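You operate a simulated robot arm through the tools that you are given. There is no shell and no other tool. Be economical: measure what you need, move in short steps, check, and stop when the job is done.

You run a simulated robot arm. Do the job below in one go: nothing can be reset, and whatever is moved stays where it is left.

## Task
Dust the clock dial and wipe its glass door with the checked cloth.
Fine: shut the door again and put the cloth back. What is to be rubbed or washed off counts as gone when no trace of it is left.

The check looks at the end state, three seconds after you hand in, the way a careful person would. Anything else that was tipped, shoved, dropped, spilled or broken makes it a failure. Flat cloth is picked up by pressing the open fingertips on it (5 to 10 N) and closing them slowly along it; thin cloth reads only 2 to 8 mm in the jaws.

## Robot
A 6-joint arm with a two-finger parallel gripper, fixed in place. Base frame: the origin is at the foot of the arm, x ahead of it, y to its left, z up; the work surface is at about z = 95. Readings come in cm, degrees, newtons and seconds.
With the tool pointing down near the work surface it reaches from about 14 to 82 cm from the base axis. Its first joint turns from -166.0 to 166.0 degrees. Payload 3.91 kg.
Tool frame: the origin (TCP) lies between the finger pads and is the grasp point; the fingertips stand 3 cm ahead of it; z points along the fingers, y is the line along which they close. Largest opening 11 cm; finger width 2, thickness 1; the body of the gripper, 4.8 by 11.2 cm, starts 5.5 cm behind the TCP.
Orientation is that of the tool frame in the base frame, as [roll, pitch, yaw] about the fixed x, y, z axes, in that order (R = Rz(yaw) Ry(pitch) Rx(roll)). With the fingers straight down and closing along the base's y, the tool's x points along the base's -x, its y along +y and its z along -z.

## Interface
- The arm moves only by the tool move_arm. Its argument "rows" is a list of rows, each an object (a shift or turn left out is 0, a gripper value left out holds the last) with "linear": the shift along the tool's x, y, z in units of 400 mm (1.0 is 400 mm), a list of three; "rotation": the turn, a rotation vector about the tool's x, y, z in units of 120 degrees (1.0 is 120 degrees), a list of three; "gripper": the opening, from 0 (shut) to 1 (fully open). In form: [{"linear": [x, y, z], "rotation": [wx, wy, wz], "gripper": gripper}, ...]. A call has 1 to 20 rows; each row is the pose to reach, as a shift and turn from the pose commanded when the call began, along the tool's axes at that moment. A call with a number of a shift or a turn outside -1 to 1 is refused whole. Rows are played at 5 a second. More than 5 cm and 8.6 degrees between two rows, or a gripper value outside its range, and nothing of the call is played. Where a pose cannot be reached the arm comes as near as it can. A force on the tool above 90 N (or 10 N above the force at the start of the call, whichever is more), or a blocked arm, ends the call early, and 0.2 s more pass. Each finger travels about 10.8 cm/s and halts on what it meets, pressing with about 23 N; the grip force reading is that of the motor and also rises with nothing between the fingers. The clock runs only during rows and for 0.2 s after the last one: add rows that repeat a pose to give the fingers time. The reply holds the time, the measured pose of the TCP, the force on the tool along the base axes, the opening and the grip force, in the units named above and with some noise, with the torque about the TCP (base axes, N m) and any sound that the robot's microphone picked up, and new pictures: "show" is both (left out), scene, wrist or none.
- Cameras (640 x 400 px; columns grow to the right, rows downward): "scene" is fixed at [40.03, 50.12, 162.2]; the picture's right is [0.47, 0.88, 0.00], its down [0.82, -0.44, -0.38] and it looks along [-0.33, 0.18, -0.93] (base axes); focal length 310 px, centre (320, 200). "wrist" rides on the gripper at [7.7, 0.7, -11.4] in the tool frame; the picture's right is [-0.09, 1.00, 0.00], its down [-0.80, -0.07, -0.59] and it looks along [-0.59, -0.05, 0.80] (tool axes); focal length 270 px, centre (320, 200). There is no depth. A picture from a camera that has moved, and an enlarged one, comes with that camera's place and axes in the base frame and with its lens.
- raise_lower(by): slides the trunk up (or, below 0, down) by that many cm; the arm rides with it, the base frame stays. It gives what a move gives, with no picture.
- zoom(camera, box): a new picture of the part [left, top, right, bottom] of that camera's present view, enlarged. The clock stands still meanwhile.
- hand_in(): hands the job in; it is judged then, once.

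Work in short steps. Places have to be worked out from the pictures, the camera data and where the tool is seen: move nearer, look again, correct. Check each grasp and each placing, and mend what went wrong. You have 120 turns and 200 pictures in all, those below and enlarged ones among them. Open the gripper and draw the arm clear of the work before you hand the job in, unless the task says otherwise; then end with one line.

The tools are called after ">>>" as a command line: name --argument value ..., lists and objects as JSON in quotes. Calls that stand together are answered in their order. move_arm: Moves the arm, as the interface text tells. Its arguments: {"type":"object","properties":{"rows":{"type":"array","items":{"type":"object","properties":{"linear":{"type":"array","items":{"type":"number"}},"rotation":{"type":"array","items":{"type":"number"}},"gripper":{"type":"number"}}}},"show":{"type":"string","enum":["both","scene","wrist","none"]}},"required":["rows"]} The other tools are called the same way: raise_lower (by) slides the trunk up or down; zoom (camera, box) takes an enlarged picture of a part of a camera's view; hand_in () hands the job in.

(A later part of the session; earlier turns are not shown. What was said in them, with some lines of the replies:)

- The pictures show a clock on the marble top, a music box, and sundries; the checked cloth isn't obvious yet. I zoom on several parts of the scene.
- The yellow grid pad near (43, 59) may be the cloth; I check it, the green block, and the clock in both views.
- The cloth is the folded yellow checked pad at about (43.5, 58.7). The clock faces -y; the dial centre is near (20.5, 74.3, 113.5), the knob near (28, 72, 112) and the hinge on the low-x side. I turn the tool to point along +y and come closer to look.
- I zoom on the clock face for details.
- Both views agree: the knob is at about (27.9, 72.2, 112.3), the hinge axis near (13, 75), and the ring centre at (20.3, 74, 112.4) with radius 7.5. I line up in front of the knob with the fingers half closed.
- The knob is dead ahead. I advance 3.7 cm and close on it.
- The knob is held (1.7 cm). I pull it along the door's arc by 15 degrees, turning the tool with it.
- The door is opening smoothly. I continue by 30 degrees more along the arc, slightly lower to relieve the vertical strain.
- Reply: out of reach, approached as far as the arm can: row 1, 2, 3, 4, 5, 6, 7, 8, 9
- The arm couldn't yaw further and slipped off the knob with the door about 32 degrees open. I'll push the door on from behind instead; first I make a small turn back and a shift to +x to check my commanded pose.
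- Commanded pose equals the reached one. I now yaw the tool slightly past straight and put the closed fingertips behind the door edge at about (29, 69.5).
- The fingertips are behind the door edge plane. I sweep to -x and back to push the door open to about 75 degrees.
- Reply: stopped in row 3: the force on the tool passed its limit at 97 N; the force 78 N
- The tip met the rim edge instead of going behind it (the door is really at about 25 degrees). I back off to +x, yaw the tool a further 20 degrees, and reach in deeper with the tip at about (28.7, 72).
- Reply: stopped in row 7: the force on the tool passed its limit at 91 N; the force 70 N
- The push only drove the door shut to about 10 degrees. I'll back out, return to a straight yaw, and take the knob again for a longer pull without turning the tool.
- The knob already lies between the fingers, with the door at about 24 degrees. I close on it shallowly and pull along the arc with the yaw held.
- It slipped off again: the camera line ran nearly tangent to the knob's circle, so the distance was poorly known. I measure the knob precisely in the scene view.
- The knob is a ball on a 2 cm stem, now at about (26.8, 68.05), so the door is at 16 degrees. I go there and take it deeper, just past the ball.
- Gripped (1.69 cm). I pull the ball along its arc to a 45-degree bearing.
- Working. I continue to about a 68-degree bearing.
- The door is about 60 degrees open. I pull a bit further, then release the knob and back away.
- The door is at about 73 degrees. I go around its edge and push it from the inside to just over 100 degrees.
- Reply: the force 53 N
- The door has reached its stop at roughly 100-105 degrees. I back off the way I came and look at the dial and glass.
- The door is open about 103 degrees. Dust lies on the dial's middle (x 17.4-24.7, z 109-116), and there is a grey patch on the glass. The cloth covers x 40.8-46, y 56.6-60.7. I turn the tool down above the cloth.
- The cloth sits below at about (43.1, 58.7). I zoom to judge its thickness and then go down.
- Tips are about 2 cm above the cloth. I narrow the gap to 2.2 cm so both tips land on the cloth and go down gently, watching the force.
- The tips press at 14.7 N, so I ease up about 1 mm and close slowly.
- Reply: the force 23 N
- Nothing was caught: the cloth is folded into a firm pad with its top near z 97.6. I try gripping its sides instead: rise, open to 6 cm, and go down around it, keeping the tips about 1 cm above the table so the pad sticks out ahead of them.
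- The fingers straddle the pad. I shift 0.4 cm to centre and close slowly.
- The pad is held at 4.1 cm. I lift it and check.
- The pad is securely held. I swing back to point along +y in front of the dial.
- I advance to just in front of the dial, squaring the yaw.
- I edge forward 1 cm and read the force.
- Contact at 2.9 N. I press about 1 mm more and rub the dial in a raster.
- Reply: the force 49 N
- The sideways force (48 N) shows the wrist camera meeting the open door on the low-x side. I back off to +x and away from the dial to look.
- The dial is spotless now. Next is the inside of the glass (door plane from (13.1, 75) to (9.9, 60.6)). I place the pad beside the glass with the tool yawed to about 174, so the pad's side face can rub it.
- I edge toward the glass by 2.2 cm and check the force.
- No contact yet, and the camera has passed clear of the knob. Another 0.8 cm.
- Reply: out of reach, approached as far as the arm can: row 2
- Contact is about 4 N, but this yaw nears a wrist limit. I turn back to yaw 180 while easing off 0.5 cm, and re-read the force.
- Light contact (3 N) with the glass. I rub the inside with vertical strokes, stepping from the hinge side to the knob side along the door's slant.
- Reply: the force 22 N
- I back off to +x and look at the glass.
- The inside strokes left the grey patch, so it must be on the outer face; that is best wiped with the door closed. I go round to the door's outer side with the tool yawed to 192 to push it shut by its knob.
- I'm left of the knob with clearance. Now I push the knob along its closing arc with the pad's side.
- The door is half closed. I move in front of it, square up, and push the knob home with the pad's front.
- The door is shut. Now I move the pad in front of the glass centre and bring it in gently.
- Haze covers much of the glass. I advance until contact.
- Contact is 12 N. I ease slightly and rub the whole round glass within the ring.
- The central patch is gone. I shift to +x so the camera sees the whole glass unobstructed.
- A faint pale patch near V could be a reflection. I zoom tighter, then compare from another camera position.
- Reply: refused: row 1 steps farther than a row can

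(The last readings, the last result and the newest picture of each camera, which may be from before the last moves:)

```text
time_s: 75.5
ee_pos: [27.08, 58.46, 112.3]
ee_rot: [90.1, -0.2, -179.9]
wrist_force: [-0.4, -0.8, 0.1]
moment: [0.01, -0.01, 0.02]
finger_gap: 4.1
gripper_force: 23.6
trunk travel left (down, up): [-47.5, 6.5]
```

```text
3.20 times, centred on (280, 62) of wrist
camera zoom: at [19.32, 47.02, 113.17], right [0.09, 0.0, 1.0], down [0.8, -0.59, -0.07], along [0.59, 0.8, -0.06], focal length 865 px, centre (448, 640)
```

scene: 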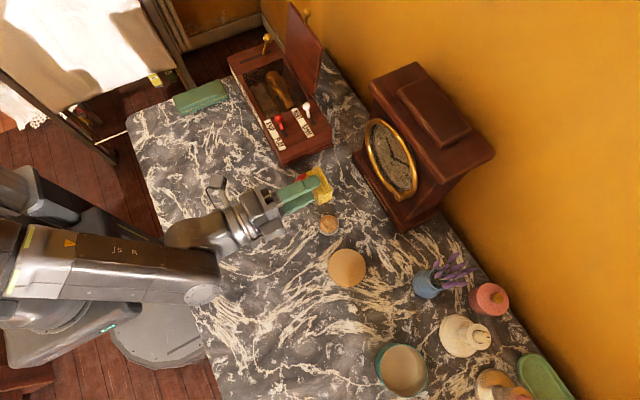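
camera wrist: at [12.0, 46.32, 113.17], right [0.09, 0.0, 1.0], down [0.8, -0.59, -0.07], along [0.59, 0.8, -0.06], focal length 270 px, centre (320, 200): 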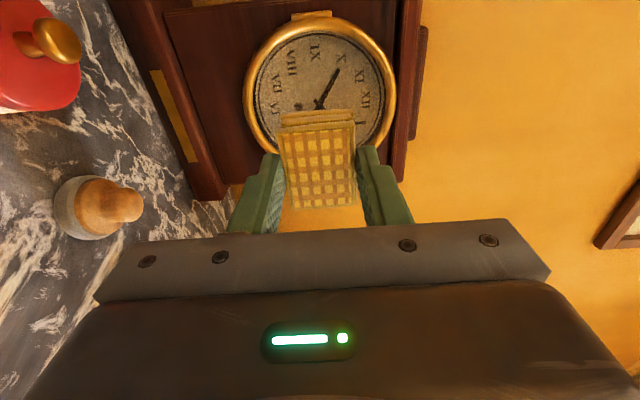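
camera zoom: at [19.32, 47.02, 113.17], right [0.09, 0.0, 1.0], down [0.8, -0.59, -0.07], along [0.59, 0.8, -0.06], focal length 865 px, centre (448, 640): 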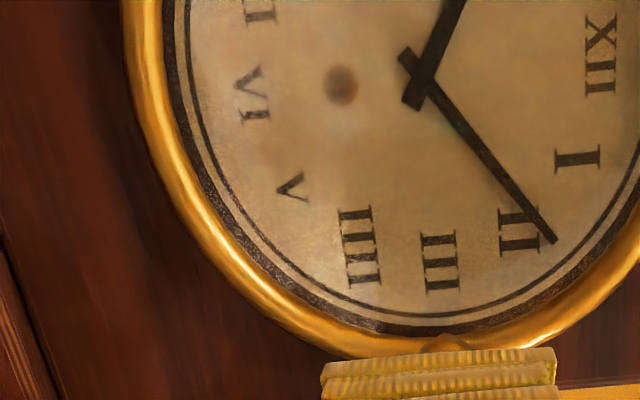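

I step up and back to compare from a higher viewpoint.

>>> move_arm --rows '[{"linear": [0.06, 0.05, -0.06]}, {"linear": [0.1, 0.1, -0.12]}, {"linear": [0.12, 0.16, -0.18]}, {"linear": [0.12, 0.2, -0.2]}, {"linear": [0.12, 0.2, -0.2]}]' --show "wrist"

>>> zoom --camera "wrist" --box '[160, 0, 340, 120]'

```text
time_s: 76.7
ee_pos: [22.22, 50.45, 120.28]
ee_rot: [90.1, -0.2, 180.0]
wrist_force: [0.6, -0.5, -0.3]
moment: [-0.04, -0.01, -0.01]
finger_gap: 4.08
gripper_force: 23.2
trunk travel left (down, up): [-47.5, 6.5]
camera wrist: at [14.44, 39.08, 121.17], right [0.09, 0.0, 1.0], down [0.8, -0.59, -0.07], along [0.59, 0.8, -0.06], focal length 270 px, centre (320, 200)
```

wrist: 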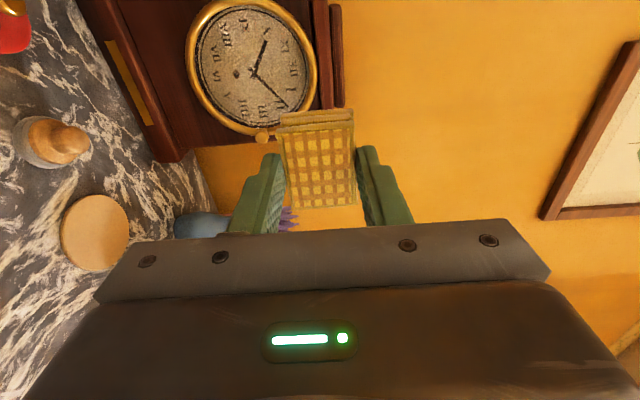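

```text
3.33 times, centred on (250, 60) of wrist
camera zoom: at [14.44, 39.08, 121.17], right [0.09, 0.0, 1.0], down [0.8, -0.59, -0.07], along [0.59, 0.8, -0.06], focal length 901 px, centre (553, 667)
```

zoom: 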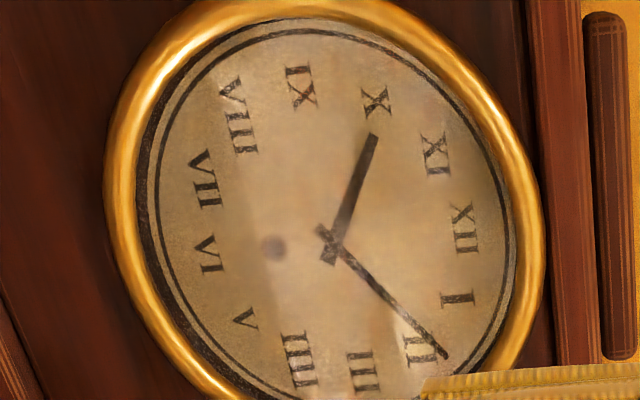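

No fixed patch is left; the light areas move with the viewpoint (reflections). One more check from the scene camera.

>>> zoom --camera "scene" --box '[360, 110, 425, 205]'

```text
4.21 times, centred on (392, 158) of scene
camera zoom: at [40.03, 50.12, 162.2], right [0.47, 0.88, 0.0], down [0.82, -0.44, -0.38], along [-0.33, 0.18, -0.93], focal length 1308 px, centre (15, 379)
```

zoom: 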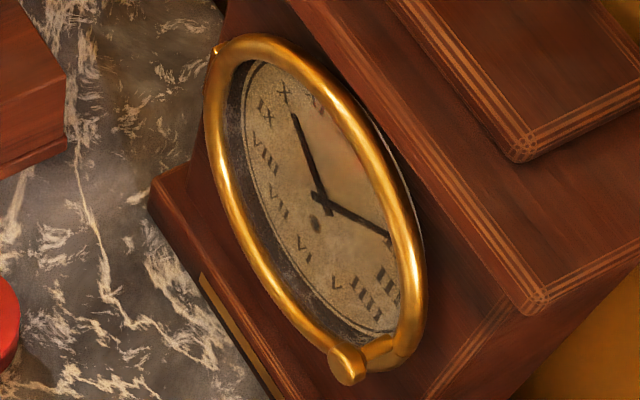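

The glass looks clean, but the knob sits about 0.2 cm further out than at the start. I press the knob home firmly with the pad.

>>> move_arm --rows '[{"linear": [-0.05, -0.08, 0.03]}, {"linear": [-0.1, -0.15, 0.1]}, {"linear": [-0.145, -0.1975, 0.19]}, {"linear": [-0.145, -0.1975, 0.3]}, {"linear": [-0.145, -0.1975, 0.39]}, {"linear": [-0.145, -0.1975, 0.41]}, {"linear": [-0.145, -0.1975, 0.421]}, {"linear": [-0.145, -0.1975, 0.426]}, {"linear": [-0.145, -0.1975, 0.426]}]' --show "none"

```text
time_s: 78.7
ee_pos: [27.96, 67.12, 112.73]
ee_rot: [90.2, -0.2, 179.8]
wrist_force: [1.0, -33.1, -4.6]
moment: [-0.31, 0.01, 0.01]
finger_gap: 4.1
gripper_force: 23.1
trunk travel left (down, up): [-47.5, 6.5]
```

Pressed with 33 N. I back off and compare the knob position.

>>> move_arm --rows '[{"linear": [0, 0, -0.04]}, {"linear": [0, 0, -0.14]}, {"linear": [0, 0, -0.25]}, {"linear": [0, 0, -0.35]}, {"linear": [0, 0, -0.35]}]' --show "wrist"

>>> zoom --camera "scene" --box '[355, 110, 435, 210]'

```text
time_s: 79.9
ee_pos: [27.87, 53.52, 112.43]
ee_rot: [90.1, -0.2, -179.9]
wrist_force: [-0.1, 0.1, -0.6]
moment: [0.01, 0.02, -0.03]
finger_gap: 4.09
gripper_force: 22.9
trunk travel left (down, up): [-47.5, 6.5]
camera wrist: at [20.13, 42.15, 113.21], right [0.09, 0.0, 1.0], down [0.8, -0.59, -0.07], along [0.59, 0.8, -0.06], focal length 270 px, centre (320, 200)
```

wrist: 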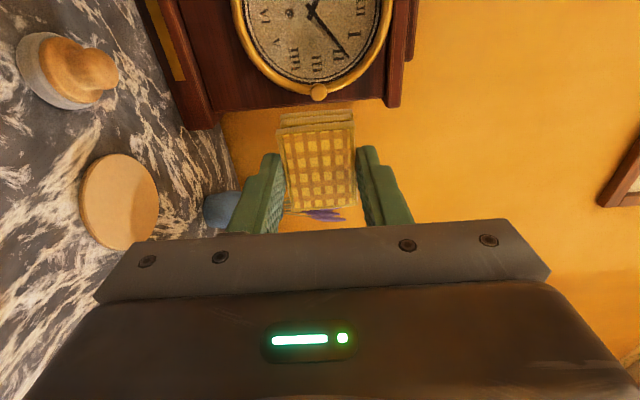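

```text
4.00 times, centred on (395, 160) of scene
camera zoom: at [40.03, 50.12, 162.2], right [0.47, 0.88, 0.0], down [0.82, -0.44, -0.38], along [-0.33, 0.18, -0.93], focal length 1242 px, centre (20, 360)
```

zoom: 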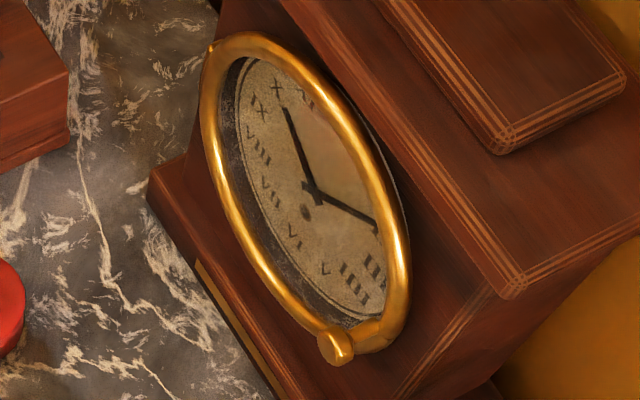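

The door is now exactly as at the start, and the clock hasn't moved. I carry the cloth back over its place, turning the tool down.

>>> move_arm --rows '[{"linear": [-0.03, 0.01, -0.02], "rotation": [0.06, 0, 0], "gripper": 0}, {"linear": [-0.06, 0.02, -0.03], "rotation": [0.12, 0, 0]}, {"linear": [-0.1, 0.02, -0.03], "rotation": [0.18, 0, 0]}, {"linear": [-0.13, 0.02, -0.02], "rotation": [0.24, 0, 0]}, {"linear": [-0.16, 0.02, 0], "rotation": [0.3, 0, 0]}, {"linear": [-0.2, 0.02, 0.02], "rotation": [0.36, 0, 0]}, {"linear": [-0.23, 0.02, 0.04], "rotation": [0.42, 0, 0]}, {"linear": [-0.26, 0.02, 0.06], "rotation": [0.48, 0, 0]}, {"linear": [-0.3, 0.02, 0.07], "rotation": [0.54, 0, 0]}, {"linear": [-0.33, 0.02, 0.08], "rotation": [0.6, 0, 0]}, {"linear": [-0.36, 0.02, 0.1], "rotation": [0.66, 0, 0]}, {"linear": [-0.38, 0.02, 0.12], "rotation": [0.7, 0, 0]}, {"linear": [-0.383, 0.01, 0.1245], "rotation": [0.75, 0, 0]}, {"linear": [-0.383, 0.01, 0.1245], "rotation": [0.75, 0, 0]}]' --show "wrist"

```text
time_s: 82.9
ee_pos: [43.2, 58.58, 112.92]
ee_rot: [-179.9, -0.2, -180.0]
wrist_force: [-0.4, 0.5, 0.0]
moment: [-0.04, 0.0, 0.0]
finger_gap: 4.08
gripper_force: 23.0
trunk travel left (down, up): [-47.5, 6.5]
camera wrist: at [35.52, 59.39, 124.36], right [0.09, 1.0, 0.0], down [0.8, -0.07, 0.59], along [0.59, -0.06, -0.81], focal length 270 px, centre (320, 200)
```

wrist: 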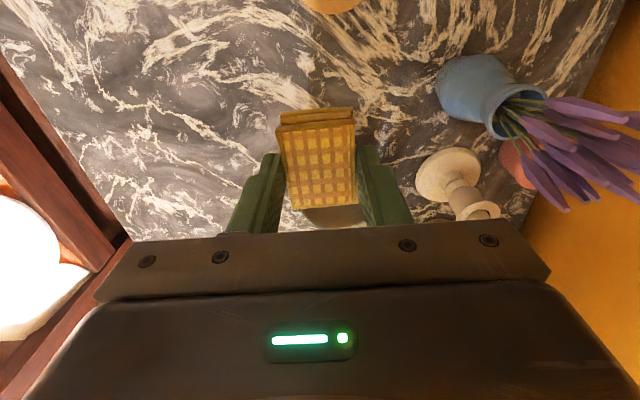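

In place above the spot. I lower to just above the table and check the force.

>>> move_arm --rows '[{"linear": [0, 0, 0.1]}, {"linear": [0, 0, 0.2]}, {"linear": [0, 0, 0.29]}, {"linear": [0, 0, 0.325]}, {"linear": [0, 0, 0.337]}, {"linear": [0, 0, 0.337]}]' --show "none"

```text
time_s: 84.3
ee_pos: [43.15, 58.42, 99.32]
ee_rot: [-180.0, -0.2, -179.9]
wrist_force: [0.6, 1.0, 4.7]
moment: [0.17, 0.12, -0.02]
finger_gap: 4.09
gripper_force: 23.3
trunk travel left (down, up): [-47.5, 6.5]
```

The pad touches down (4.7 N) at the original height. I open and rise.

>>> move_arm --rows '[{"linear": [0, 0, 0], "gripper": 0.42}, {"linear": [0, 0, 0], "gripper": 0.5}, {"linear": [0, 0, 0], "gripper": 0.55}, {"linear": [0, 0, -0.05], "gripper": 0.55}, {"linear": [0, 0, -0.15]}, {"linear": [0, 0, -0.25]}, {"linear": [0, 0, -0.35]}, {"linear": [0.05, 0, -0.42]}, {"linear": [0.12, -0.08, -0.45]}, {"linear": [0.2, -0.15, -0.45]}, {"linear": [0.3, -0.2, -0.45]}, {"linear": [0.4, -0.25, -0.45]}, {"linear": [0.5, -0.3, -0.45]}, {"linear": [0.6, -0.32, -0.45]}, {"linear": [0.7, -0.34, -0.45]}, {"linear": [0.7, -0.34, -0.45]}]'

>>> zoom --camera "scene" --box '[335, 290, 399, 350]'

>>> zoom --camera "wrist" --box '[500, 90, 640, 310]'

```text
time_s: 87.7
ee_pos: [15.09, 45.14, 117.41]
ee_rot: [-179.9, -0.2, 180.0]
wrist_force: [-0.1, 0.0, -0.3]
moment: [-0.04, 0.02, 0.01]
finger_gap: 6.06
gripper_force: 0.1
trunk travel left (down, up): [-47.5, 6.5]
camera wrist: at [7.54, 45.94, 128.97], right [0.09, 1.0, 0.0], down [0.8, -0.07, 0.59], along [0.59, -0.05, -0.81], focal length 270 px, centre (320, 200)
```

scene: 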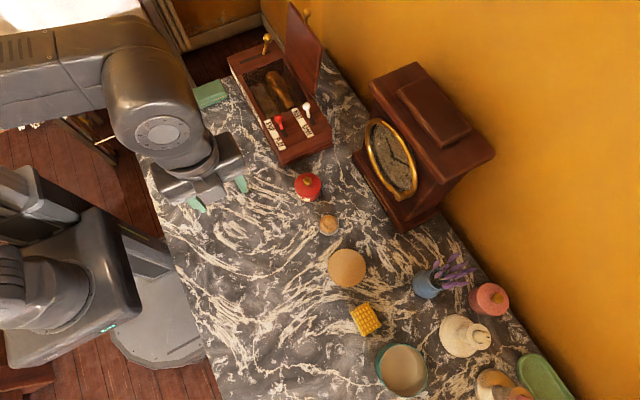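
wrist: 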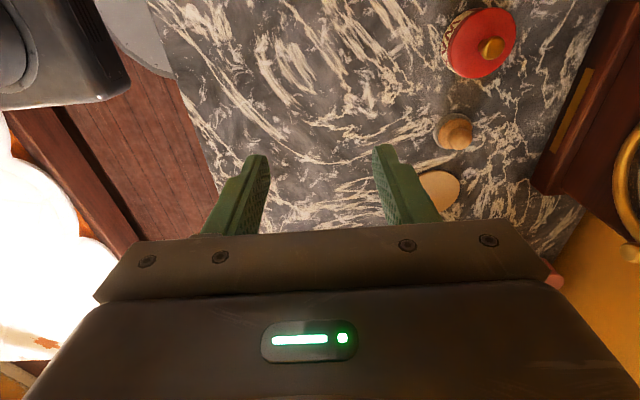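

```text
6.67 times, centred on (367, 320) of scene
camera zoom: at [40.03, 50.12, 162.2], right [0.47, 0.88, 0.0], down [0.82, -0.44, -0.38], along [-0.33, 0.18, -0.93], focal length 2070 px, centre (7, -600)
```

zoom: 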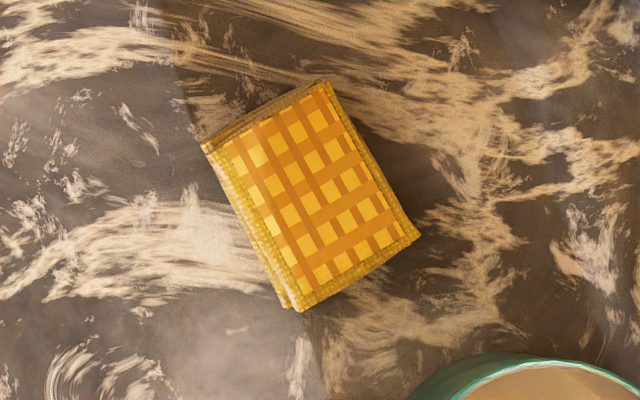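

```text
1.82 times, centred on (570, 200) of wrist
camera zoom: at [7.54, 45.94, 128.97], right [0.09, 1.0, 0.0], down [0.8, -0.07, 0.59], along [0.59, -0.05, -0.81], focal length 491 px, centre (-134, 200)
```

zoom: 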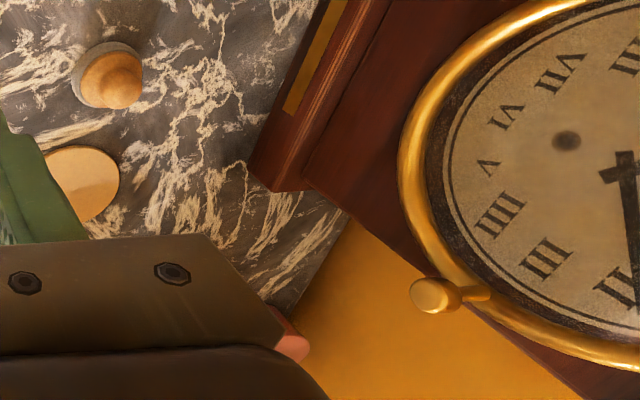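

The cloth is back exactly in place. I return to the starting pose, open the gripper, and compare the clock view with the first picture.

>>> move_arm --rows '[{"linear": [0.07, -0.03, -0.06], "gripper": 1}, {"linear": [0.14, -0.06, -0.12]}, {"linear": [0.21, -0.08, -0.17]}, {"linear": [0.28, -0.1, -0.2]}, {"linear": [0.341, -0.1175, -0.218]}, {"linear": [0.341, -0.1175, -0.218]}]' --show "none"

>>> zoom --camera "wrist" --box '[500, 90, 640, 310]'

```text
time_s: 89.1
ee_pos: [1.9, 40.23, 126.21]
ee_rot: [-179.9, -0.1, 180.0]
wrist_force: [0.2, -0.6, 0.5]
moment: [-0.03, 0.02, 0.0]
finger_gap: 11.0
gripper_force: 0.2
trunk travel left (down, up): [-47.5, 6.5]
```

```text
1.82 times, centred on (570, 200) of wrist
camera zoom: at [-5.77, 41.05, 137.77], right [0.09, 1.0, 0.0], down [0.8, -0.07, 0.59], along [0.59, -0.05, -0.81], focal length 491 px, centre (-134, 200)
```

zoom: 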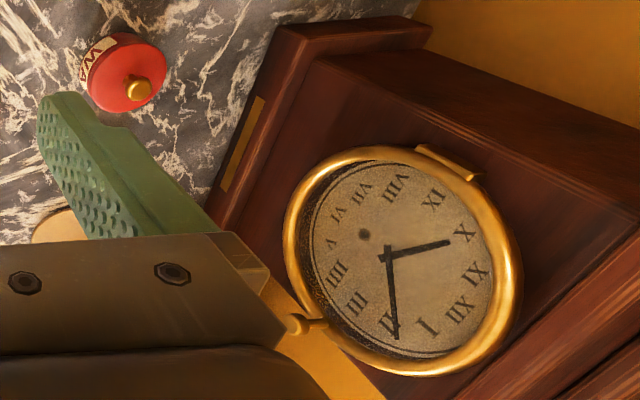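

The dial and glass are clear, the hands are unmoved, the door is shut, the cloth is back, and the gripper is open and away. I hand in.

>>> hand_in

```text
The job is handed in.
```

The clock dial is dusted, its glass door is wiped and shut again, the checked cloth is back in its place, and I saw no trace of dust left in the final pictures.
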